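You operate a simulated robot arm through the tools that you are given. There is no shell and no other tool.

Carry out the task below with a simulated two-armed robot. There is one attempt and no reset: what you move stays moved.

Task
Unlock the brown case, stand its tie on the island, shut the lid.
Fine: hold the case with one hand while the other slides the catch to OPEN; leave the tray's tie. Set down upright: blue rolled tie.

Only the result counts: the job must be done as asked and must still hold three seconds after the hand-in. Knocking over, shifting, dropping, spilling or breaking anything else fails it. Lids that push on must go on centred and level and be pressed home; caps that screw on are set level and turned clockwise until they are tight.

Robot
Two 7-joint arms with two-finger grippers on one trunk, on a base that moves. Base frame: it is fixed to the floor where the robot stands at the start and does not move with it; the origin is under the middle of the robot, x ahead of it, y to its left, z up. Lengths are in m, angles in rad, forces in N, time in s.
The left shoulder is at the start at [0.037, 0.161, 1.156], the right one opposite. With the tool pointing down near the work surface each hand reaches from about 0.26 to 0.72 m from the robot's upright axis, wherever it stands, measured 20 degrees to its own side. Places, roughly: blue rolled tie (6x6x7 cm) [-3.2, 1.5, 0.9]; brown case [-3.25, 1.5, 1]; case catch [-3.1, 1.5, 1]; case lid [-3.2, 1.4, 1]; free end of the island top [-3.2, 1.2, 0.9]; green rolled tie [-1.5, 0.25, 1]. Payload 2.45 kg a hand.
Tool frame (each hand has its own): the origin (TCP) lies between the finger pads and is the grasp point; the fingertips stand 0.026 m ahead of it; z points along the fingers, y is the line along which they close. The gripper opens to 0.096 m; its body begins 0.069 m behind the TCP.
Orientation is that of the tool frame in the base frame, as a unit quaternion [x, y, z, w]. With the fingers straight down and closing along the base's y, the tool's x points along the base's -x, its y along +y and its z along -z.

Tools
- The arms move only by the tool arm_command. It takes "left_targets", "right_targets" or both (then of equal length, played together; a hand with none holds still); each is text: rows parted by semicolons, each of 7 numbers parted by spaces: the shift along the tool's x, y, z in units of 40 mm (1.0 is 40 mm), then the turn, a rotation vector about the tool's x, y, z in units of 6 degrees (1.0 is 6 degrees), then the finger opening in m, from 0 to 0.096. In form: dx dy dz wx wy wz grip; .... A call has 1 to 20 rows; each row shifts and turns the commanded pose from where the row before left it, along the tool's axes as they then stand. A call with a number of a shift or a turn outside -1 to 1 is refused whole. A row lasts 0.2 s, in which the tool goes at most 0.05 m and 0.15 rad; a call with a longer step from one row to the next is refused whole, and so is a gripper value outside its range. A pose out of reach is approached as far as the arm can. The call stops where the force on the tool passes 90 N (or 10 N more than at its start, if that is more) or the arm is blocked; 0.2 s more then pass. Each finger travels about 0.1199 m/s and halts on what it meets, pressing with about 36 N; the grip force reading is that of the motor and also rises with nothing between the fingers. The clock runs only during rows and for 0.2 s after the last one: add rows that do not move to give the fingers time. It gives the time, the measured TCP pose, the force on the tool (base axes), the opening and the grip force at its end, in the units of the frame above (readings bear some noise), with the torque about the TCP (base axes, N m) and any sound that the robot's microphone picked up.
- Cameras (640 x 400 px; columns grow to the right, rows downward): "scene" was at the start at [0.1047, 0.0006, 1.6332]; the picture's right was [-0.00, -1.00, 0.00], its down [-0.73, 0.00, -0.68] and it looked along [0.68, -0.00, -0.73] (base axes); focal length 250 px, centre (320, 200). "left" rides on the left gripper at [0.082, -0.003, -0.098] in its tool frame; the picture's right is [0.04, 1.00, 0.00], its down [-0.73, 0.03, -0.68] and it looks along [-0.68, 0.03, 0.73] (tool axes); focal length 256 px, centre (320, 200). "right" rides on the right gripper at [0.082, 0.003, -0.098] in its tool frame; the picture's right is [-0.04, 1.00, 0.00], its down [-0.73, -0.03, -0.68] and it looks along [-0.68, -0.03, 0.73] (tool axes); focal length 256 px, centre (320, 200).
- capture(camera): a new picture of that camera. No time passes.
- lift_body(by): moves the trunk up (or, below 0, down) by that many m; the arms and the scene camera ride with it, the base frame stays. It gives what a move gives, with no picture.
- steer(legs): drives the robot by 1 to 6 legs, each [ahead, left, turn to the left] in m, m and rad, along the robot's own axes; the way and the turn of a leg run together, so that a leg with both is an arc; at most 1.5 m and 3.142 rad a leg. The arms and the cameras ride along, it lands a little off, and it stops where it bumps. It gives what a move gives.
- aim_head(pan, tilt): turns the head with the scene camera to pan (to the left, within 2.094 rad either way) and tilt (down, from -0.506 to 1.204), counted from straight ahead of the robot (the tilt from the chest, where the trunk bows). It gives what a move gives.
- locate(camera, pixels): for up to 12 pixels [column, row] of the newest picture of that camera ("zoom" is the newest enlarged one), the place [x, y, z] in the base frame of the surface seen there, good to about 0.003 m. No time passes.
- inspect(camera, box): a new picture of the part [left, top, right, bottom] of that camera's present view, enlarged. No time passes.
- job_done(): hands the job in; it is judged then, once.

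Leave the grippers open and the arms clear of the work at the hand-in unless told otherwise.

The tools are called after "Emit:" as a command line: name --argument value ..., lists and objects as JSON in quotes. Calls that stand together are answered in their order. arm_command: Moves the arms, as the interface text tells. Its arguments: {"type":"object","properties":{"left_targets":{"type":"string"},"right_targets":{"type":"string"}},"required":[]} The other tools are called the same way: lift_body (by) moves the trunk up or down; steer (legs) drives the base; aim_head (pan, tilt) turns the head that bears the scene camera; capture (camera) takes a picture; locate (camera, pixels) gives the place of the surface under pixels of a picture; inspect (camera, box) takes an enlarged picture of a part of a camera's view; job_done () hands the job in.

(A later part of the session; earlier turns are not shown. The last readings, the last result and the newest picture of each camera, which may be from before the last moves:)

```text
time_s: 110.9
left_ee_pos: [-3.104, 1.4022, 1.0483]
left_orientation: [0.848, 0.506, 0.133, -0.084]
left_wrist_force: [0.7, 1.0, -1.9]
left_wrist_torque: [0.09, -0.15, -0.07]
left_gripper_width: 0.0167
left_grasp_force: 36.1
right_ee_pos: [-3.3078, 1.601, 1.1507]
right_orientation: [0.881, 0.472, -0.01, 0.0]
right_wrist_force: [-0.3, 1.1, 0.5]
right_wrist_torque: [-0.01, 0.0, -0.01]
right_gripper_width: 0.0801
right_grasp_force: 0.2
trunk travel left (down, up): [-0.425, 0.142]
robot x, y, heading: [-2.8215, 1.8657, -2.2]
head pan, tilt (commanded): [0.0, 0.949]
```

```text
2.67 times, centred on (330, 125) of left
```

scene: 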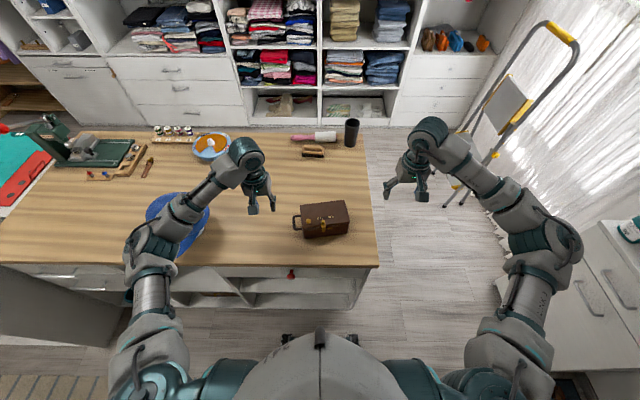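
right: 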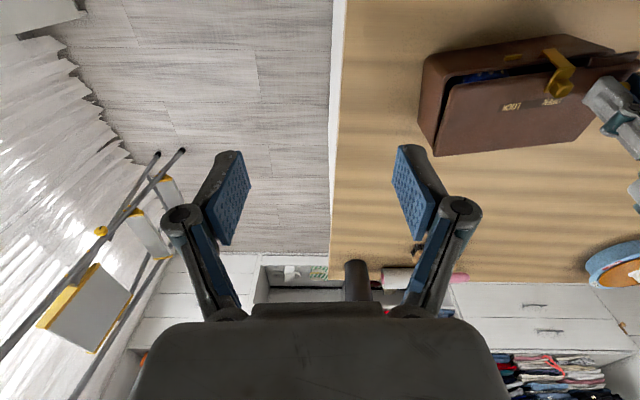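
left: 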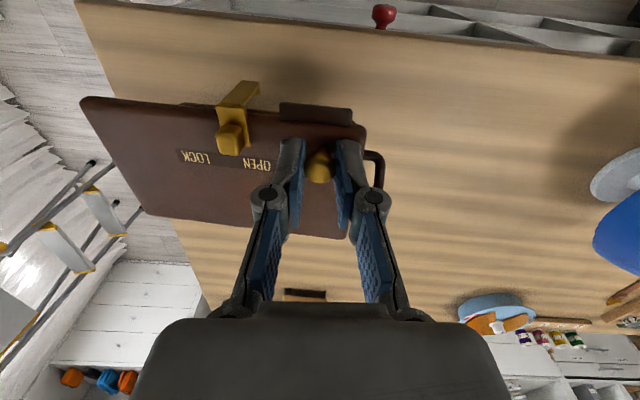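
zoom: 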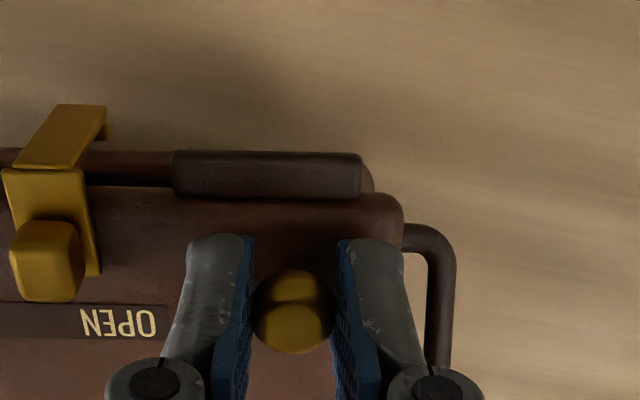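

The squeeze stayed at 36 N, so the lid was still locked to the hand and the body began to tip. I'll undo exactly those three steps.

Emit:
arm_command --left_targets "0 0 0 0 0.333 0 0.0152; 0.088 0 0.155 0 0.333 0 0.0152; 0.068 0 0.167 0 0.333 0 0.0152; 0.047 0 0.1755 0 0 0 0.0152; 0 0 0 0 0 0 0.0152"

Emit:
inspect --camera "right" --box '[400, 0, 640, 150]'

Emit:
inspect --camera "scene" --box '[255, 170, 395, 270]'

```text
time_s: 112.1
left_ee_pos: [-3.0973, 1.4161, 1.0312]
left_orientation: [0.84, 0.501, 0.176, -0.111]
left_wrist_force: [0.0, -0.3, -2.1]
left_wrist_torque: [0.08, -0.06, -0.01]
left_gripper_width: 0.0164
left_grasp_force: 36.0
right_ee_pos: [-3.3075, 1.6016, 1.1516]
right_orientation: [0.881, 0.473, -0.01, 0.001]
right_wrist_force: [1.1, -0.3, 0.5]
right_wrist_torque: [-0.01, 0.02, 0.0]
right_gripper_width: 0.0799
right_grasp_force: 0.0
trunk travel left (down, up): [-0.425, 0.142]
robot x, y, heading: [-2.8213, 1.8652, -2.2]
head pan, tilt (commanded): [0.0, 0.949]
```

```text
2.67 times, centred on (520, 75) of right
```

zoom: 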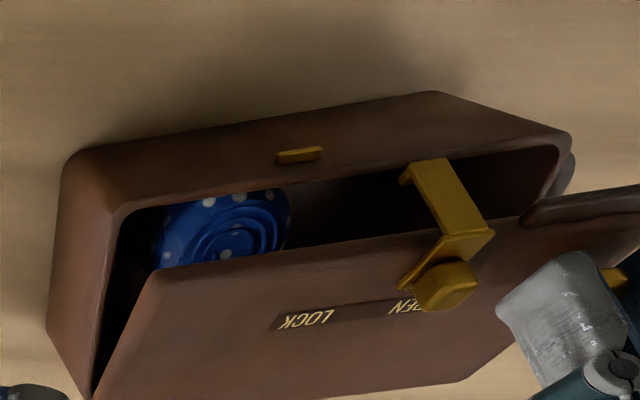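

```text
4.00 times, centred on (325, 220) of scene
```

zoom: 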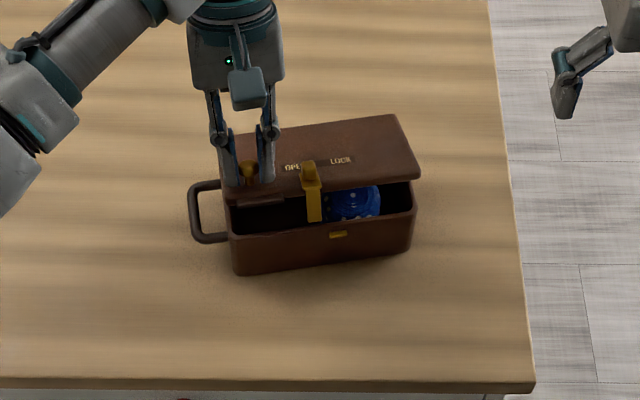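

The body is flat again with the lid at ~26°. The hand's backward lean is limited, so I'll close the lid by swinging back, regrip the knob with the hand leaning toward me by ~36°, and then swing about 60° in one go.

Emit:
arm_command --left_targets "0 0 0 0 -0.5 0 0.0115; 0.0575 0 0.1075 0 -0.5 0 0.0115; 0.0575 0 0.1075 0 -0.5 0 0.0115; 0.0575 0 0.1075 0 -0.5 0 0.0115; 0.0575 0 0.1075 0 -0.5 0 0.0115; 0.0575 0 0.1075 0 -0.5 0 0.0115; 0.0575 0 0.1075 0 -0.5 0 0.0115; 0.0575 0 0.1075 0 -0.5 0 0.0115; 0.0575 0 0.1075 0 0 0 0.0115; 0 0 0 0 0 0 0.0115"

Emit:
inspect --camera "right" --box '[400, 0, 640, 150]'

Emit:
inspect --camera "scene" --box '[255, 170, 395, 270]'

```text
time_s: 114.3
left_ee_pos: [-3.0857, 1.4365, 1.0008]
left_orientation: [0.858, 0.513, -0.002, -0.004]
left_wrist_force: [0.2, -0.3, -1.4]
left_wrist_torque: [0.02, -0.06, -0.02]
left_gripper_width: 0.0166
left_grasp_force: 36.2
right_ee_pos: [-3.3087, 1.601, 1.151]
right_orientation: [0.881, 0.473, -0.01, 0.0]
right_wrist_force: [-0.1, 0.4, 0.9]
right_wrist_torque: [0.0, -0.01, 0.02]
right_gripper_width: 0.0801
right_grasp_force: 0.1
trunk travel left (down, up): [-0.425, 0.142]
robot x, y, heading: [-2.8189, 1.8654, -2.198]
head pan, tilt (commanded): [0.0, 0.949]
```

```text
2.67 times, centred on (520, 75) of right
```

zoom: 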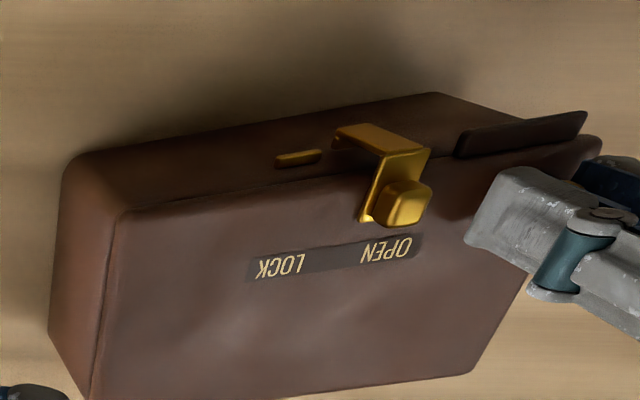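

```text
4.00 times, centred on (325, 220) of scene
```

zoom: 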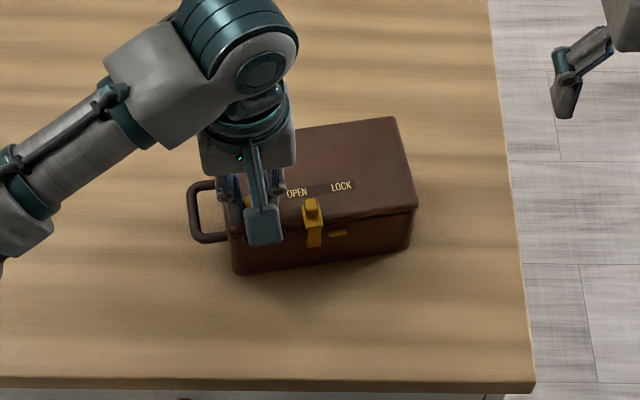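

Lid is closed and the case flat. Now release, rise 3 cm, lean the hand 30° toward me and look.

Emit:
arm_command --left_targets "0 0 0 0 0 0 0.0175; 0 0 0 0 0 0 0.02; 0 0 0 0 0 0 0.026; 0 0 0 0 0 0 0.034; 0 0 -0.4 0 0 0 0.035; 0 0 -0.4 0 0 0 0.035; 0 0 0 0 -1 0 0.035; 0 0 0 0 -1 0 0.035; 0 0 0 0 -1 0 0.035; 0 0 0 0 -1 0 0.035; 0 0 0 0 -1 0 0.035; 0 0 0 0 0 0 0.035"

Emit:
inspect --camera "left" --box '[200, 50, 440, 210]'

Emit:
inspect --camera "scene" --box '[255, 170, 395, 270]'

```text
time_s: 116.9
left_ee_pos: [-3.085, 1.4348, 1.0336]
left_orientation: [0.829, 0.496, -0.225, 0.129]
left_wrist_force: [-0.1, 0.5, 0.3]
left_wrist_torque: [0.0, -0.02, 0.01]
left_gripper_width: 0.0351
left_grasp_force: 0.1
right_ee_pos: [-3.3078, 1.6009, 1.1511]
right_orientation: [0.881, 0.472, -0.01, 0.001]
right_wrist_force: [-0.3, 0.4, -0.5]
right_wrist_torque: [-0.02, 0.0, -0.03]
right_gripper_width: 0.08
right_grasp_force: 0.1
trunk travel left (down, up): [-0.425, 0.142]
robot x, y, heading: [-2.822, 1.8641, -2.195]
head pan, tilt (commanded): [0.0, 0.949]
```

```text
2.50 times, centred on (320, 130) of left
```

zoom: 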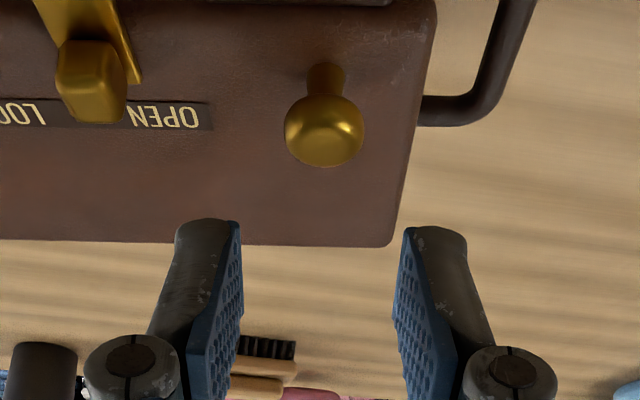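

```text
4.00 times, centred on (325, 220) of scene
```

zoom: 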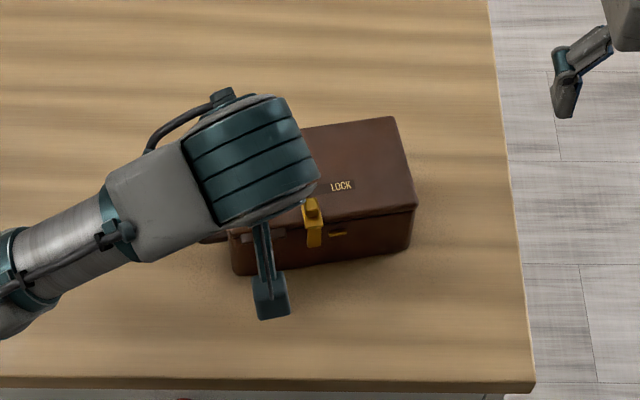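

The hand leans toward me, the knob is centred laterally (zoom (323,130)). I'll move down along its tilted frame toward the knob, stopping ~1 cm short to check.

Emit:
arm_command --left_targets "0.33 0 0.1 0 0 0 0.035; 0.33 0 0.1 0 0 0 0.035; 0 0 0.1 0 0 0 0.035; 0 0 0 0 0 0 0.035"

Emit:
inspect --camera "left" --box '[200, 50, 440, 210]'

Emit:
locate --camera "zoom" --pixels '[[322, 245], [322, 260], [322, 200], [210, 210], [430, 210]]'

```text
time_s: 117.9
left_ee_pos: [-3.0778, 1.4507, 1.0109]
left_orientation: [0.829, 0.497, -0.224, 0.129]
left_wrist_force: [-0.2, 0.1, -1.2]
left_wrist_torque: [-0.04, 0.05, -0.04]
left_gripper_width: 0.035
left_grasp_force: 0.1
right_ee_pos: [-3.3083, 1.6015, 1.1511]
right_orientation: [0.881, 0.473, -0.01, 0.0]
right_wrist_force: [-0.5, -0.2, -0.2]
right_wrist_torque: [0.03, -0.03, -0.01]
right_gripper_width: 0.0801
right_grasp_force: 0.1
trunk travel left (down, up): [-0.425, 0.142]
robot x, y, heading: [-2.8199, 1.8669, -2.199]
head pan, tilt (commanded): [0.0, 0.949]
```

```text
2.50 times, centred on (320, 130) of left
```

zoom: 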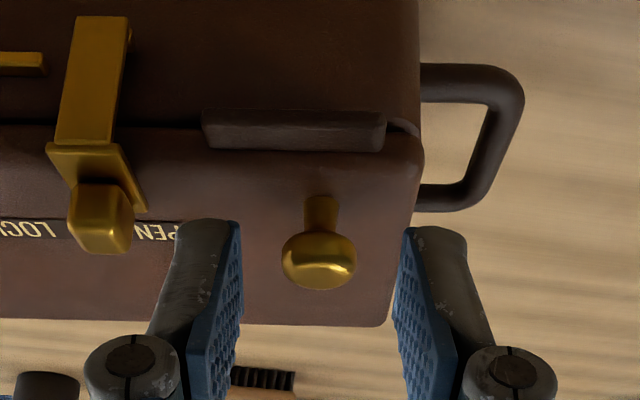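

```text
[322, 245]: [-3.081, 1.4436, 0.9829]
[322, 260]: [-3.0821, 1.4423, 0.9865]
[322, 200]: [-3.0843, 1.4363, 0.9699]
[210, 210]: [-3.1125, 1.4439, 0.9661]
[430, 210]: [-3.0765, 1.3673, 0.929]
```

The knob lies right in line between the fingertips now. I'll advance 9.5 mm and close.

Emit:
arm_command --left_targets "0 0 0.12 0 0 0 0.035; 0 0 0.1175 0 0 0 0.03; 0 0 0 0 0 0 0.025; 0 0 0 0 0 0 0.021; 0 0 0 0 0 0 0.018; 0 0 0 0 0 0 0.015; 0 0 0 0 0 0 0.01; 0 0 0 0 0 0 0.005"

Emit:
inspect --camera "left" --box '[200, 50, 440, 210]'

Emit:
inspect --camera "scene" --box '[255, 170, 395, 270]'

```text
time_s: 119.7
left_ee_pos: [-3.0794, 1.4459, 1.0026]
left_orientation: [0.829, 0.497, -0.224, 0.129]
left_wrist_force: [0.2, -0.1, 0.5]
left_wrist_torque: [0.06, 0.02, -0.06]
left_gripper_width: 0.0172
left_grasp_force: 36.4
right_ee_pos: [-3.3086, 1.6016, 1.1515]
right_orientation: [0.882, 0.472, -0.01, 0.0]
right_wrist_force: [0.3, 1.0, -0.8]
right_wrist_torque: [-0.02, 0.05, 0.01]
right_gripper_width: 0.0802
right_grasp_force: 0.1
trunk travel left (down, up): [-0.425, 0.142]
robot x, y, heading: [-2.8206, 1.8642, -2.199]
head pan, tilt (commanded): [0.0, 0.949]
```

```text
2.50 times, centred on (320, 130) of left
```

zoom: 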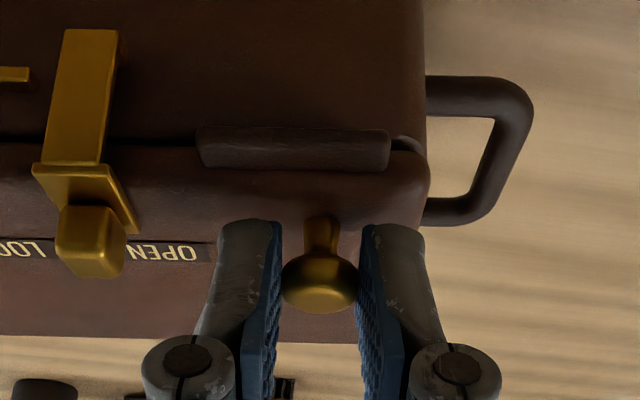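

```text
4.00 times, centred on (325, 220) of scene
```

zoom: 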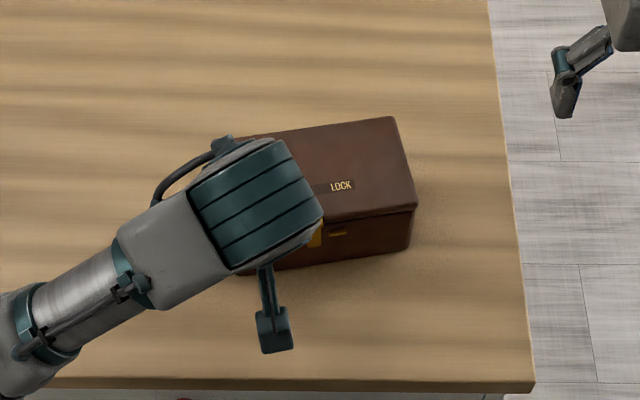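

Firm grip at 17 mm. Now I swing rigidly about the hinge line: 24° in 3° steps, then check.

Emit:
arm_command --left_targets "-0.113 0 -0.078 0 0.5 0 0.005; -0.113 0 -0.078 0 0.5 0 0.005; -0.113 0 -0.078 0 0.5 0 0.005; -0.113 0 -0.078 0 0.5 0 0.005; -0.113 0 -0.078 0 0.5 0 0.005; -0.113 0 -0.078 0 0.5 0 0.005; -0.113 0 -0.078 0 0.5 0 0.005; -0.113 0 -0.078 0 0.5 0 0.005"

Emit:
inspect --camera "right" --box '[400, 0, 640, 150]'

Emit:
inspect --camera "scene" --box '[255, 170, 395, 270]'

```text
time_s: 121.5
left_ee_pos: [-3.0917, 1.424, 1.0376]
left_orientation: [0.857, 0.512, -0.047, 0.023]
left_wrist_force: [1.2, -3.5, 7.0]
left_wrist_torque: [-0.74, 0.2, 0.02]
left_gripper_width: 0.0173
left_grasp_force: 36.3
right_ee_pos: [-3.3082, 1.6008, 1.1524]
right_orientation: [0.882, 0.472, -0.01, 0.001]
right_wrist_force: [0.0, -0.8, -0.3]
right_wrist_torque: [-0.03, 0.02, -0.03]
right_gripper_width: 0.0798
right_grasp_force: 0.1
trunk travel left (down, up): [-0.425, 0.142]
robot x, y, heading: [-2.8212, 1.8678, -2.2]
head pan, tilt (commanded): [0.0, 0.949]
```

```text
2.67 times, centred on (520, 75) of right
```

zoom: 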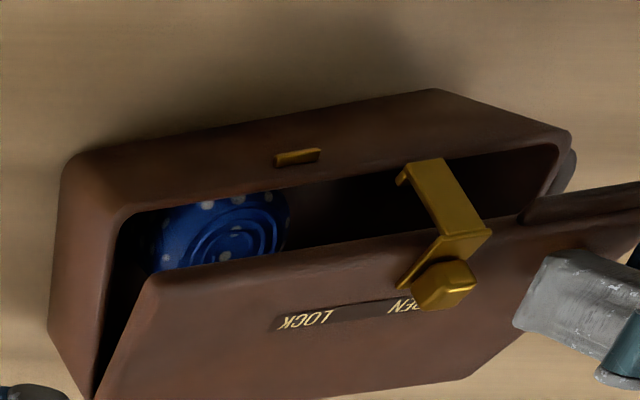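

```text
4.00 times, centred on (325, 220) of scene
```

zoom: 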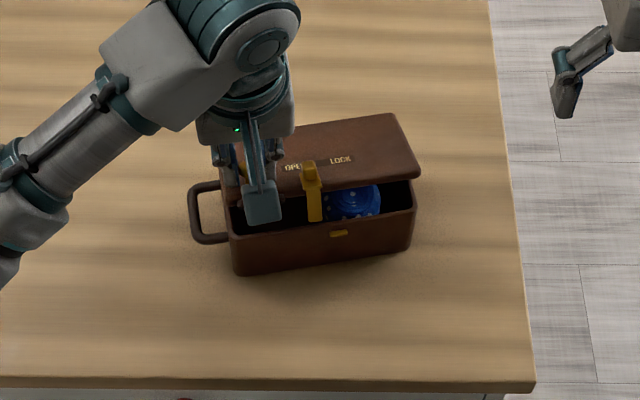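

Good — the body stays flat (a slight 7 N downward press). Continue the next 24°, relaxing upward a touch.

Emit:
arm_command --left_targets "-0.113 0 -0.086 0 0.5 0 0.005; -0.113 0 -0.086 0 0.5 0 0.005; -0.113 0 -0.086 0 0.5 0 0.005; -0.113 0 -0.084 0 0.5 0 0.005; -0.113 0 -0.084 0 0.5 0 0.005; -0.113 0 -0.082 0 0.5 0 0.005; -0.113 0 -0.08 0 0.5 0 0.005; -0.113 0 -0.078 0 0.5 0 0.005"

Emit:
inspect --camera "right" --box '[400, 0, 640, 150]'

Emit:
inspect --camera "scene" --box '[255, 170, 395, 270]'

```text
time_s: 123.3
left_ee_pos: [-3.1088, 1.3902, 1.0602]
left_orientation: [0.848, 0.505, 0.133, -0.084]
left_wrist_force: [-0.5, 0.1, -0.2]
left_wrist_torque: [-0.03, -0.02, 0.07]
left_gripper_width: 0.0168
left_grasp_force: 36.5
right_ee_pos: [-3.3085, 1.5998, 1.1504]
right_orientation: [0.881, 0.473, -0.01, 0.0]
right_wrist_force: [-0.1, -0.8, 0.1]
right_wrist_torque: [0.0, -0.02, -0.01]
right_gripper_width: 0.08
right_grasp_force: 0.1
trunk travel left (down, up): [-0.425, 0.142]
robot x, y, heading: [-2.8184, 1.8658, -2.198]
head pan, tilt (commanded): [0.0, 0.949]
```

```text
2.67 times, centred on (520, 75) of right
```

zoom: 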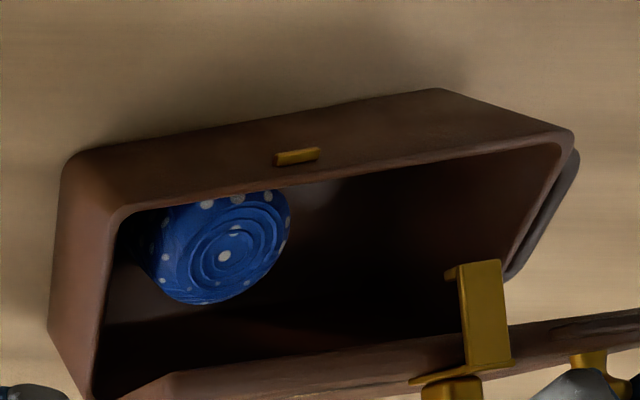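

```text
4.00 times, centred on (325, 220) of scene
```

zoom: 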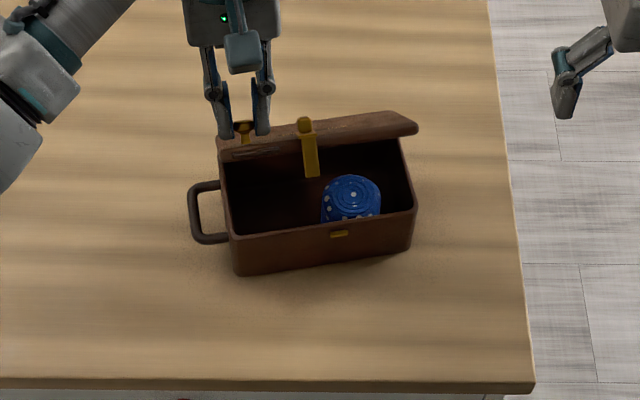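

Excellent: lid at ~50°, body flat, forces zero, and the blue tie standing inside. Left hand keeps holding; now the right hand (closed fingers, vertical) goes in front of the lid's edge right of the catch to push it fully open from inside.

Emit:
arm_command --right_targets "0 0 0 0 0 -0.85 0.05; 0 0.858 0 0 0 0 0.03; 0 0.858 0 0 0 0 0.01; 0 0.858 0 0 0 0 0; 0 0.858 0 0 0 0 0; 0 0.858 0 0 0 0 0; 0 0 0.8 0 0 0 0; 0 0 0.8 0 0 0 0; 0 0 0.8 0 0 0 0; 0 0 0.6 0 0 0 0; 0 0 0 0 0 0 0"

Emit:
capture --camera "right"

Emit:
inspect --camera "scene" --box '[255, 150, 395, 250]'

```text
time_s: 125.7
left_ee_pos: [-3.1096, 1.3911, 1.0616]
left_orientation: [0.848, 0.506, 0.133, -0.084]
left_wrist_force: [-0.8, 0.5, 0.1]
left_wrist_torque: [0.04, 0.03, 0.03]
left_gripper_width: 0.0169
left_grasp_force: 36.3
right_ee_pos: [-3.1592, 1.5203, 1.0288]
right_orientation: [0.859, 0.512, -0.009, 0.0]
right_wrist_force: [-0.1, -0.6, 0.2]
right_wrist_torque: [-0.01, -0.01, -0.04]
right_gripper_width: 0.0001
right_grasp_force: 28.6
trunk travel left (down, up): [-0.425, 0.142]
robot x, y, heading: [-2.8215, 1.8676, -2.196]
head pan, tilt (commanded): [0.0, 0.949]
```

```text
taken
```

right: 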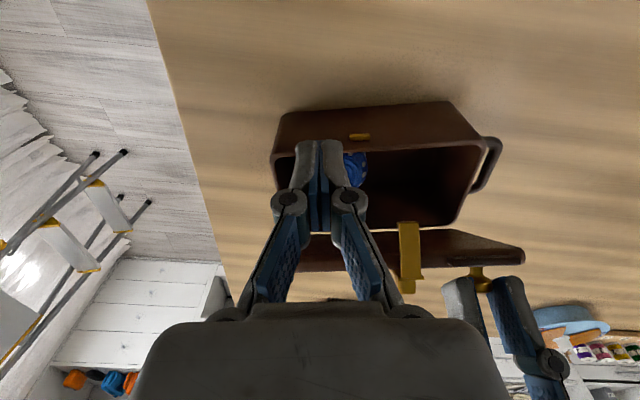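

```text
4.00 times, centred on (325, 200) of scene
```

zoom: 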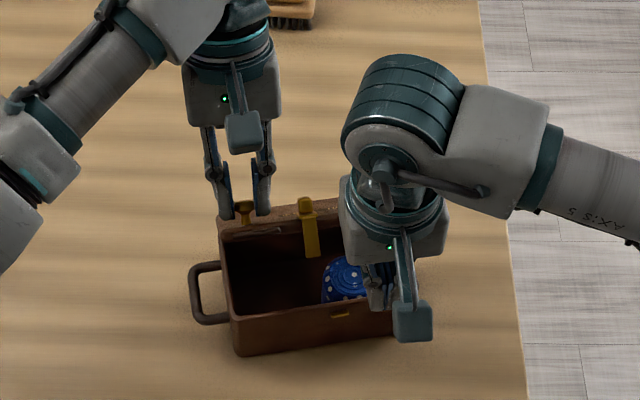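

Position is fine (u≈0.127). I'll lower 12 mm and move the fingers forward ~5 cm until near the lid's edge, watching the force.

Emit:
arm_command --right_targets "0 0 0.3 0 0 0 0; -0.5 0 0 0 0 0 0; -0.5 0 0 0 0 0 0; -0.35 0 0 0 0 0 0; 0 0 0 0 0 0 0"

Emit:
capture --camera "right"

Emit:
inspect --camera "scene" --box '[255, 150, 395, 250]'

```text
time_s: 126.9
left_ee_pos: [-3.1088, 1.3894, 1.0607]
left_orientation: [0.848, 0.506, 0.132, -0.083]
left_wrist_force: [1.8, -8.8, 1.3]
left_wrist_torque: [-0.22, -0.03, 0.34]
left_gripper_width: 0.0158
left_grasp_force: 36.3
right_ee_pos: [-3.1846, 1.4716, 1.0184]
right_orientation: [0.859, 0.511, -0.011, -0.001]
right_wrist_force: [-1.7, 6.8, -1.7]
right_wrist_torque: [-0.1, 0.0, 0.02]
right_gripper_width: 0.0
right_grasp_force: 28.7
trunk travel left (down, up): [-0.425, 0.142]
robot x, y, heading: [-2.8207, 1.8663, -2.195]
head pan, tilt (commanded): [0.0, 0.949]
```

```text
taken
```

right: 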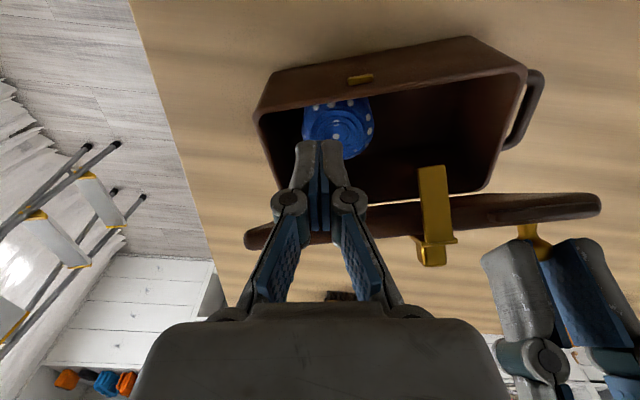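

```text
4.00 times, centred on (325, 200) of scene
```

zoom: 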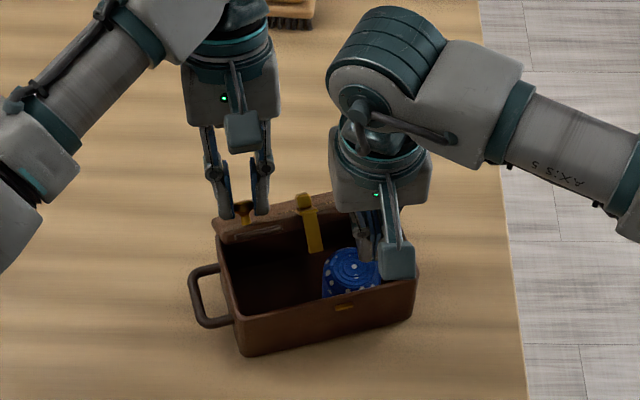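

The fingers touch the lid (7 N). I'll ease back 3 mm, then open the left fingers and retreat the left hand up and away, letting the lid rest against the right fingers.

Emit:
arm_command --left_targets "0 0 0 0 0 0 0.005; 0 0 0 0 0 0 0.0175; 0 0 0 0 0 0 0.02; 0 0 0 0 0 0 0.026; 0 0 0 0 0 0 0.036; 0 0 0 0 0 0 0.045; 0 0 -0.4 0 0 0 0.045; 0 0 -0.6 0 0 0 0.045; 0 0 -0.8 0 0 0 0.045" --right_targets "0.075 0 0 0 0 0 0; 0 0 0 0 0 0 0; 0 0 0 0 0 0 0; 0 0 0 0 0 0 0; 0 0 0 0 0 0 0; 0 0 0 0 0 0 0; 0 0 0 0 0 0 0; 0 0 0 0 0 0 0; 0 0 0 0 0 0 0"

Emit:
capture --camera "right"

Emit:
inspect --camera "scene" --box '[255, 150, 395, 250]'

```text
time_s: 128.9
left_ee_pos: [-3.1183, 1.3719, 1.1303]
left_orientation: [0.848, 0.506, 0.133, -0.085]
left_wrist_force: [-0.4, 0.5, 0.7]
left_wrist_torque: [0.01, -0.01, -0.03]
left_gripper_width: 0.0451
left_grasp_force: 0.1
right_ee_pos: [-3.1837, 1.4739, 1.0189]
right_orientation: [0.86, 0.511, -0.01, 0.0]
right_wrist_force: [0.5, 0.5, 0.1]
right_wrist_torque: [-0.04, 0.01, -0.01]
right_gripper_width: 0.0
right_grasp_force: 28.0
trunk travel left (down, up): [-0.425, 0.142]
robot x, y, heading: [-2.8213, 1.8644, -2.197]
head pan, tilt (commanded): [0.0, 0.949]
```

```text
taken
```

right: 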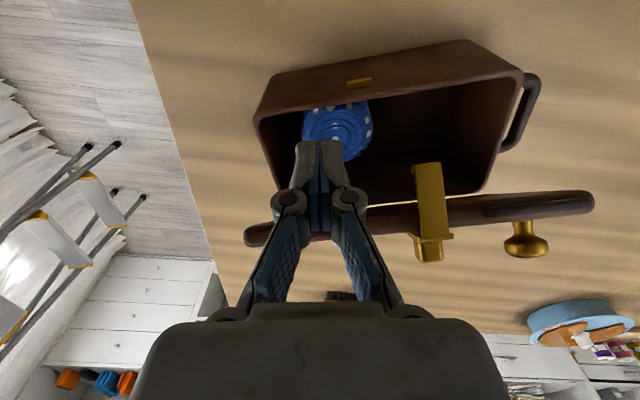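

```text
4.00 times, centred on (325, 200) of scene
```

zoom: 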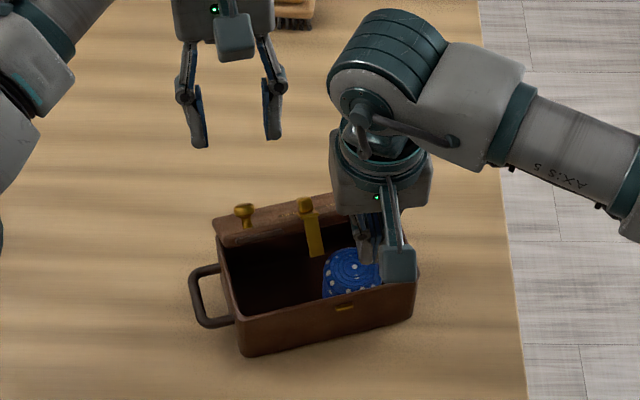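

The lid leans on the right fingers; the left hand is clear. Now I push gently forward 48 mm in 6 mm steps to swing the lid up.

Emit:
arm_command --right_targets "-0.15 0 0 0 0 0 0; -0.15 0 0 0 0 0 0; -0.15 0 0 0 0 0 0; -0.15 0 0 0 0 0 0; -0.15 0 0 0 0 0 0; -0.15 0 0 0 0 0 0; -0.15 0 0 0 0 0 0; -0.15 0 0 0 0 0 0; 0 0 0 0 0 0 0"

Emit:
capture --camera "right"

Emit:
inspect --camera "scene" --box '[255, 150, 395, 250]'

```text
time_s: 130.9
left_ee_pos: [-3.1183, 1.3715, 1.1294]
left_orientation: [0.848, 0.506, 0.132, -0.085]
left_wrist_force: [0.0, 0.2, -1.6]
left_wrist_torque: [-0.03, -0.05, 0.0]
left_gripper_width: 0.0452
left_grasp_force: 0.1
right_ee_pos: [-3.2055, 1.4295, 1.0202]
right_orientation: [0.859, 0.512, -0.011, 0.0]
right_wrist_force: [1.8, 0.4, 2.7]
right_wrist_torque: [-0.06, 0.04, 0.0]
right_gripper_width: 0.0001
right_grasp_force: 28.7
trunk travel left (down, up): [-0.425, 0.142]
robot x, y, heading: [-2.8208, 1.8663, -2.194]
head pan, tilt (commanded): [0.0, 0.949]
```

```text
taken
```

right: 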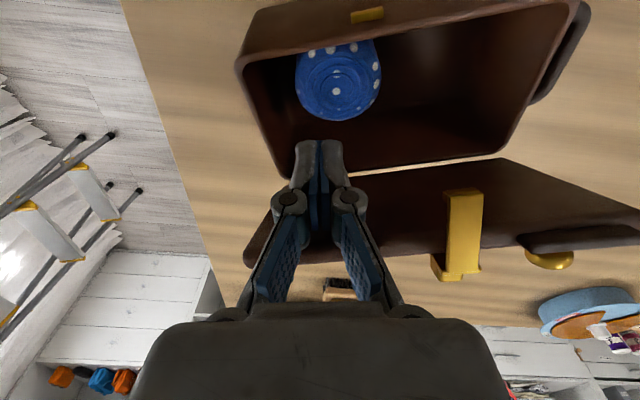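

```text
4.00 times, centred on (325, 200) of scene
```

zoom: 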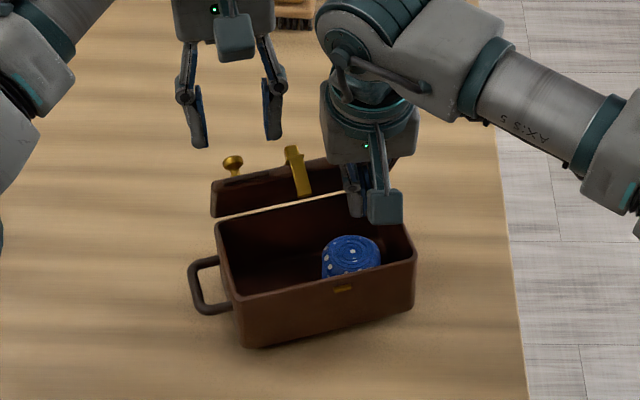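

The lid is nearly upright. I'll push 20 mm further with the fingers raised 1.5 cm for leverage, to bring it past vertical.

Emit:
arm_command --right_targets "-0.05 0 -0.2 0 0 0 0; -0.1 0 -0.15 0 0 0 0; -0.125 0 0 0 0 0 0; -0.125 0 0 0 0 0 0; -0.1 0 0 0 0 0 0; 0 0 0 0 0 0 0"

Emit:
capture --camera "right"

Emit:
inspect --camera "scene" --box '[255, 150, 395, 250]'

```text
time_s: 132.3
left_ee_pos: [-3.12, 1.3703, 1.1275]
left_orientation: [0.848, 0.505, 0.133, -0.086]
left_wrist_force: [0.4, 0.6, 0.1]
left_wrist_torque: [0.01, 0.0, 0.02]
left_gripper_width: 0.0451
left_grasp_force: 0.2
right_ee_pos: [-3.2151, 1.4125, 1.0333]
right_orientation: [0.859, 0.512, -0.009, 0.0]
right_wrist_force: [0.4, -0.6, -1.6]
right_wrist_torque: [-0.01, -0.01, -0.03]
right_gripper_width: 0.0
right_grasp_force: 28.0
trunk travel left (down, up): [-0.425, 0.142]
robot x, y, heading: [-2.8189, 1.8656, -2.196]
head pan, tilt (commanded): [0.0, 0.949]
```

```text
taken
```

right: 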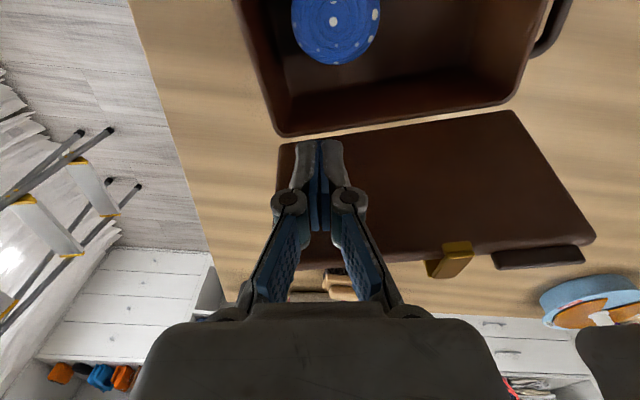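

```text
4.00 times, centred on (325, 200) of scene
```

zoom: 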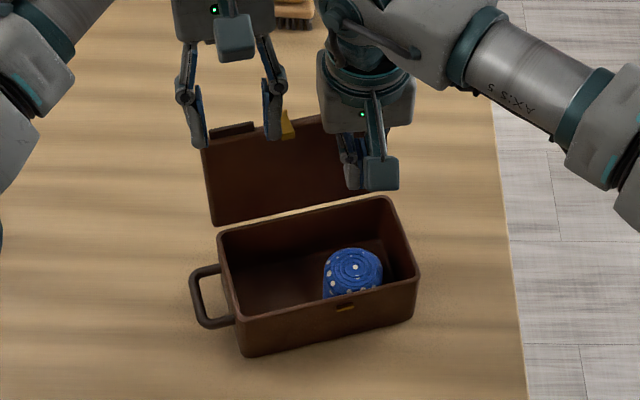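

The lid has fallen open past vertical and stays. I'll withdraw the right hand toward me and up, and lift the left hand away to the left.

Emit:
arm_command --left_targets "0 0 -0.5 0 -0.5 0 0.045; 0 0.5 -0.5 0 -0.5 0 0.045; 0 0.8 0 0 -0.5 0 0.045; 0 0.8 0 0 -0.5 0 0.045; 0 0.8 0 0 -0.5 0 0.045; 0 0.8 0 0 -0.5 0 0.06; 0 0 0 0 0 0 0.08; 0 0 0 0 0 0 0.096" --right_targets "0.2 0 -0.3 0 0 0 0; 0.5 0 -0.5 0 0 0 0; 0.8 0 -0.5 0 0 0 0; 0.8 0 -0.5 0 0 0 0; 0.5 -0.5 -0.5 0 0 0 0; 0 -0.8 0 0 0 0 0.03; 0 -0.8 0 0 0 0 0.06; 0 -0.5 0 0 0 0 0.09"

Emit:
capture --camera "scene"

Emit:
inspect --camera "scene" --box '[275, 165, 375, 245]'

Emit:
capture --camera "right"

```text
time_s: 134.1
left_ee_pos: [-2.993, 1.2919, 1.1673]
left_orientation: [0.859, 0.512, -0.003, -0.003]
left_wrist_force: [0.2, -0.2, -0.3]
left_wrist_torque: [-0.03, 0.01, 0.01]
left_gripper_width: 0.0959
left_grasp_force: 0.1
right_ee_pos: [-3.2551, 1.5638, 1.1241]
right_orientation: [0.86, 0.511, -0.01, 0.0]
right_wrist_force: [0.0, -0.7, -0.3]
right_wrist_torque: [-0.05, -0.03, 0.02]
right_gripper_width: 0.09
right_grasp_force: 0.1
trunk travel left (down, up): [-0.425, 0.142]
robot x, y, heading: [-2.8217, 1.866, -2.199]
head pan, tilt (commanded): [0.0, 0.949]
```

```text
taken
```

scene: 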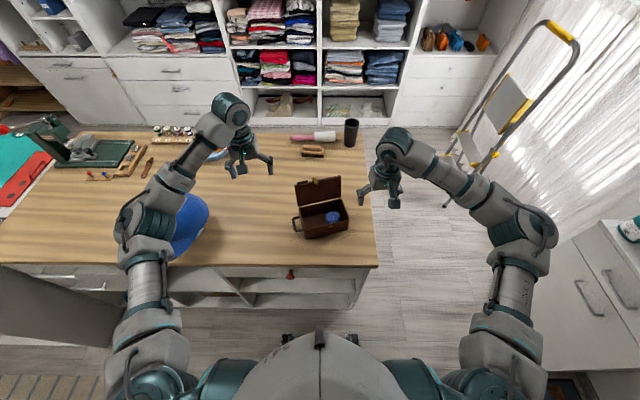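

```text
5.00 times, centred on (325, 205) of scene
```

zoom: 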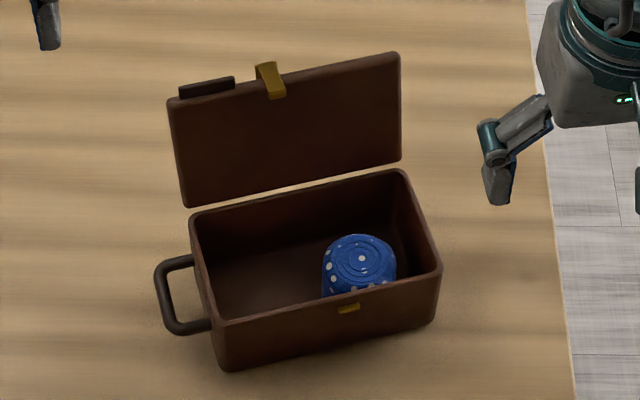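

```text
taken
```

right: 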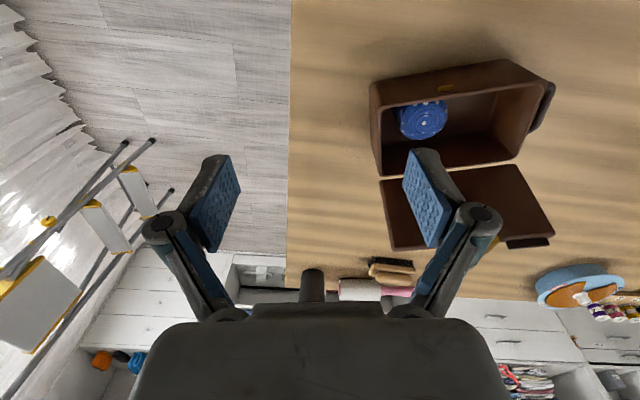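

The lid stays open by itself and the tie stands inside near the front right. I'll measure the tie and the box's inner edges.

Emit:
locate --camera "zoom" --pixels '[[360, 258], [330, 258], [390, 255], [360, 240], [360, 280], [195, 215], [400, 173], [438, 270], [222, 322], [330, 300], [280, 290], [395, 210]]'

Emit:
inspect --camera "right" --box '[360, 50, 560, 190]'

Emit:
locate --camera "zoom" --pixels '[[200, 230], [140, 210], [265, 225], [205, 170], [200, 285], [60, 180], [60, 370], [490, 330], [540, 105], [420, 240], [110, 250]]'

```text
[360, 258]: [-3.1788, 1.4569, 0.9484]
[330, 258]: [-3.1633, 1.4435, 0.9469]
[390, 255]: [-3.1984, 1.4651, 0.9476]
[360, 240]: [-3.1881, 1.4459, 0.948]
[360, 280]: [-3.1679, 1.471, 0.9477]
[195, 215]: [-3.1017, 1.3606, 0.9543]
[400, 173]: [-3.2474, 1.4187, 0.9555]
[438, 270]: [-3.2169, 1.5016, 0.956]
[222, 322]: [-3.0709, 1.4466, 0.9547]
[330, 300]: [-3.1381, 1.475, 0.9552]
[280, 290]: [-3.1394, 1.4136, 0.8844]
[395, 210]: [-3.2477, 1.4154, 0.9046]
```

```text
2.86 times, centred on (460, 120) of right
```

zoom: 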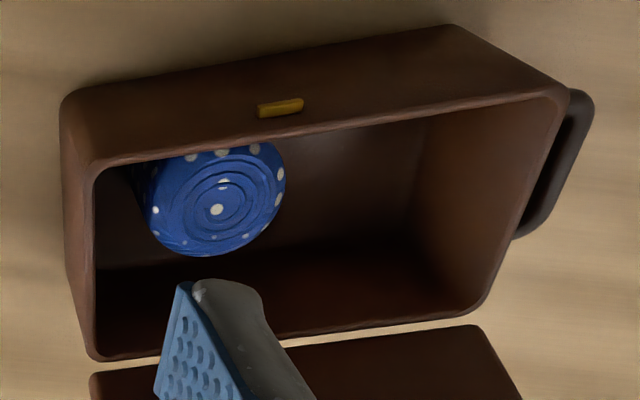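

```text
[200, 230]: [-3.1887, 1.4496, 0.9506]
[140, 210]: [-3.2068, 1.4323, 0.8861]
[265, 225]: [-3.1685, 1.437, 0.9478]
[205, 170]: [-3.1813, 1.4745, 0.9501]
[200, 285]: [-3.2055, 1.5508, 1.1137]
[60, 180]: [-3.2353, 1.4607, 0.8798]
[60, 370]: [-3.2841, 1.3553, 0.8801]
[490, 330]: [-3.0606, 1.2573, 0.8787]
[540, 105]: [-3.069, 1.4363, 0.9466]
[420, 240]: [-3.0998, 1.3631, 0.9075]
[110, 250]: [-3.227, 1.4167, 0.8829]
```

Rim corners: FL (-3.071,1.447), FR (-3.217,1.502), BL (-3.102,1.361), BR (-3.247,1.419). Tie top centre ≈ (-3.180,1.457,0.949), ~58 mm wide, touching the front wall, ~17–19 mm from the right wall. I'll bring the right hand, aligned to the case, above the tie to check the finger gaps.

Emit:
arm_command --right_targets "-0.363 0.73 0 0 0 0 0.08; -0.363 0.73 0 0 0 0 0.075; -0.363 0.73 0 0 0 0 0.07; -0.363 0.73 0 0 0 0 0.07; 0 0 0 0 0 -0.6 0.07; 0 0 0 0 0 -0.6 0.07; 0 0 0.8 0 0 0 0.07; 0 0 0.6 0 0 0 0.07; 0 0 0 0 0 0 0.07"

Emit:
capture --camera "right"

Emit:
inspect --camera "right" --box '[220, 20, 440, 170]'

Emit:
inspect --camera "scene" --box '[255, 150, 395, 250]'

```text
time_s: 136.1
left_ee_pos: [-2.9908, 1.2905, 1.1677]
left_orientation: [0.858, 0.513, -0.003, -0.004]
left_wrist_force: [0.5, 0.1, 0.7]
left_wrist_torque: [-0.01, -0.01, -0.01]
left_gripper_width: 0.0961
left_grasp_force: 0.1
right_ee_pos: [-3.1771, 1.4547, 1.068]
right_orientation: [0.826, 0.564, -0.011, -0.002]
right_wrist_force: [0.8, -0.6, -0.3]
right_wrist_torque: [0.0, 0.02, -0.03]
right_gripper_width: 0.0699
right_grasp_force: 0.0
trunk travel left (down, up): [-0.425, 0.142]
robot x, y, heading: [-2.8209, 1.8639, -2.201]
head pan, tilt (commanded): [0.0, 0.949]
```

```text
taken
```

right: 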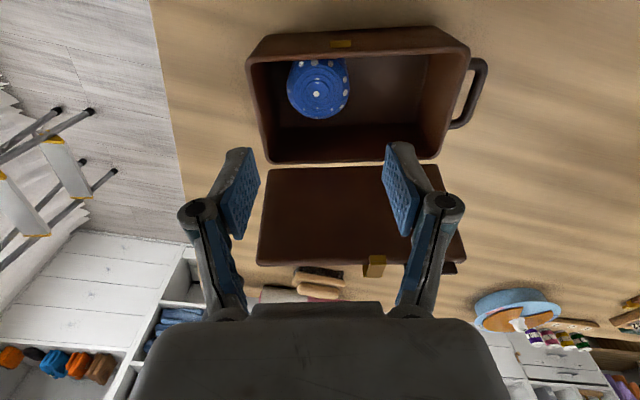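

```text
2.67 times, centred on (330, 95) of right
```

zoom: 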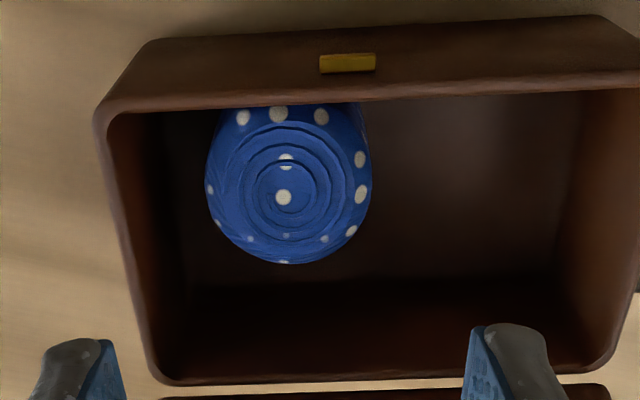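

```text
4.00 times, centred on (325, 200) of scene
```

zoom: 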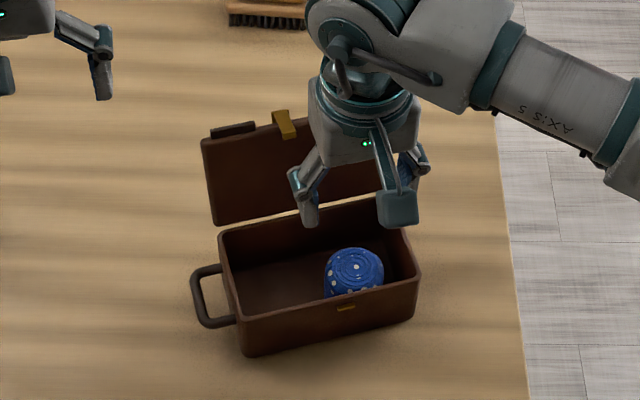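

There's room: gap right of the tie ≈ 26 mm, left is wide. Tie's centre is only 3.6 mm to −y and 1 mm to +x of the tool axis. I'll shift accordingly and lower until the tips are just above the rim, then check.

Emit:
arm_command --right_targets "0.025 -0.09 0.6 0 0 0 0.07; 0 0 0.7 0 0 0 0.07; 0 0 0.7 0 0 0 0.07; 0 0 0 0 0 0 0.07"

Emit:
capture --camera "right"

Emit:
inspect --camera "right" --box '[210, 60, 450, 220]'

Emit:
inspect --camera "scene" --box '[275, 165, 375, 245]'

```text
time_s: 137.1
left_ee_pos: [-2.9914, 1.2901, 1.166]
left_orientation: [0.858, 0.514, -0.002, -0.005]
left_wrist_force: [0.3, -0.3, 0.2]
left_wrist_torque: [-0.01, -0.03, 0.0]
left_gripper_width: 0.0958
left_grasp_force: 0.0
right_ee_pos: [-3.1819, 1.4555, 0.9882]
right_orientation: [0.826, 0.564, -0.009, -0.002]
right_wrist_force: [0.3, 0.0, 0.8]
right_wrist_torque: [-0.02, -0.03, -0.03]
right_gripper_width: 0.07
right_grasp_force: 0.1
trunk travel left (down, up): [-0.425, 0.142]
robot x, y, heading: [-2.8223, 1.8664, -2.199]
head pan, tilt (commanded): [0.0, 0.949]
```

```text
taken
```

right: 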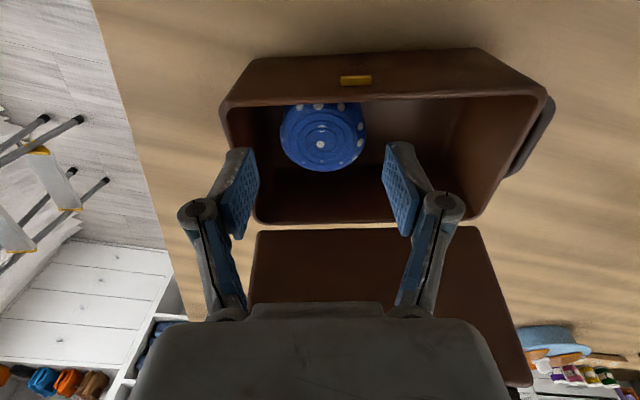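

```text
2.50 times, centred on (330, 140) of right
```

zoom: 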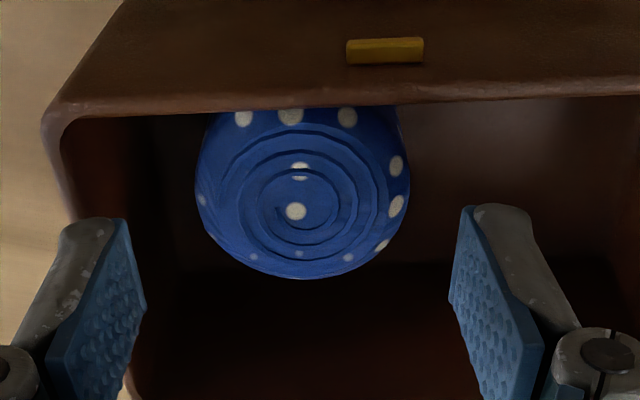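

```text
5.00 times, centred on (325, 205) of scene
```

zoom: 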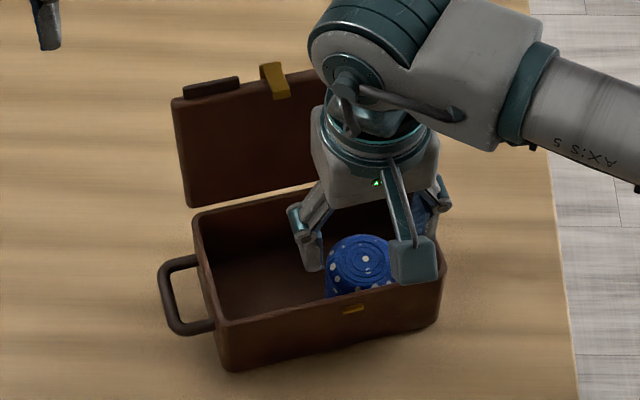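

Tie spans −24…+28 mm about the tool axis; the right wall is at −50 mm. With a 60 mm opening centred on the tie both fingers clear by ≥4 mm. I'll set that, shift 2 mm and descend to grip height (z≈0.925).

Emit:
arm_command --right_targets "0.02 0.045 0 0 0 0 0.06; 0 0 0.3 0 0 0 0.06; 0 0 0.4 0 0 0 0.06; 0 0 0.4 0 0 0 0.06; 0 0 0.4 0 0 0 0.06; 0 0 0 0 0 0 0.06"

Emit:
capture --camera "right"

Emit:
inspect --camera "right" --box '[210, 90, 450, 250]'

Emit:
inspect --camera "scene" --box '[275, 165, 375, 245]'

```text
time_s: 138.5
left_ee_pos: [-2.9917, 1.2898, 1.167]
left_orientation: [0.858, 0.513, -0.002, -0.005]
left_wrist_force: [0.5, -0.4, 0.6]
left_wrist_torque: [-0.02, -0.03, 0.0]
left_gripper_width: 0.0959
left_grasp_force: 0.0
right_ee_pos: [-3.1809, 1.4558, 0.9284]
right_orientation: [0.826, 0.564, -0.009, -0.001]
right_wrist_force: [-0.1, 0.0, 0.4]
right_wrist_torque: [0.02, 0.0, 0.02]
right_gripper_width: 0.0599
right_grasp_force: 0.1
trunk travel left (down, up): [-0.425, 0.142]
robot x, y, heading: [-2.8217, 1.864, -2.198]
head pan, tilt (commanded): [0.0, 0.949]
```

```text
taken
```

right: 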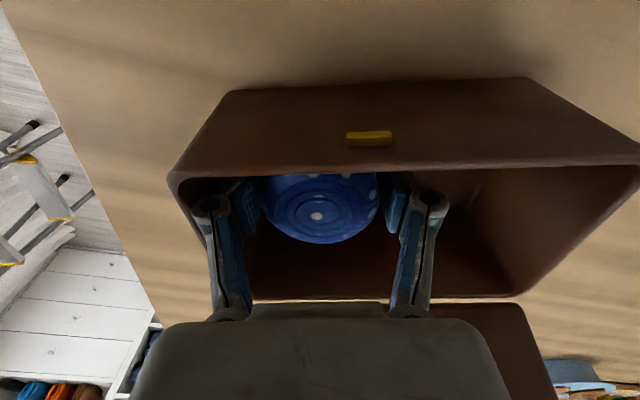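

```text
2.50 times, centred on (330, 170) of right
```

zoom: 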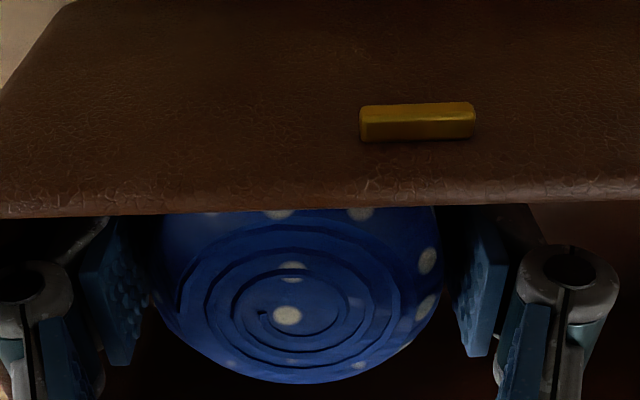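

```text
5.00 times, centred on (325, 205) of scene
```

zoom: 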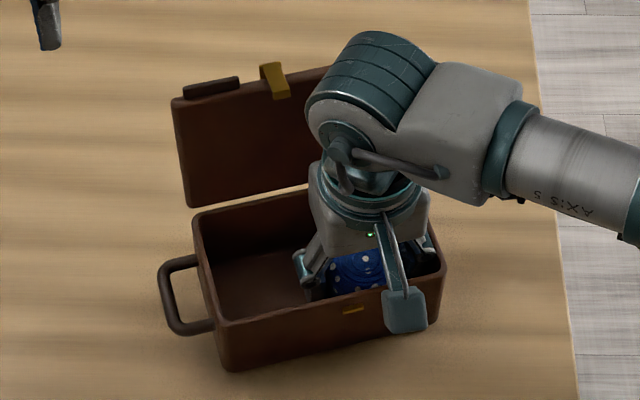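

Both fingers straddle the tie with no contact. I'll close gently on it.

Emit:
arm_command --right_targets "0 0 0 0 0 0 0.057; 0 0 0 0 0 0 0.055; 0 0 0 0 0 0 0.053; 0 0 0 0 0 0 0.051; 0 0 0 0 0 0 0.049; 0 0 0 0 0 0 0.047; 0 0 0 0 0 0 0.045"

Emit:
inspect --camera "right" --box '[210, 90, 450, 250]'

```text
time_s: 140.1
left_ee_pos: [-2.99, 1.2897, 1.1662]
left_orientation: [0.858, 0.513, -0.002, -0.005]
left_wrist_force: [-0.4, -0.6, 0.4]
left_wrist_torque: [-0.02, 0.02, -0.07]
left_gripper_width: 0.0962
left_grasp_force: 0.1
right_ee_pos: [-3.1815, 1.4544, 0.928]
right_orientation: [0.825, 0.565, -0.01, -0.001]
right_wrist_force: [1.1, -0.2, 2.3]
right_wrist_torque: [-0.02, -0.06, 0.01]
right_gripper_width: 0.0526
right_grasp_force: 35.8
trunk travel left (down, up): [-0.425, 0.142]
robot x, y, heading: [-2.823, 1.8644, -2.199]
head pan, tilt (commanded): [0.0, 0.949]
```

```text
2.50 times, centred on (330, 170) of right
```

zoom: 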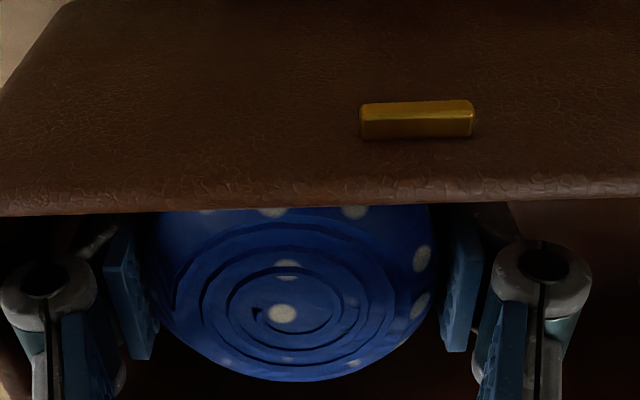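

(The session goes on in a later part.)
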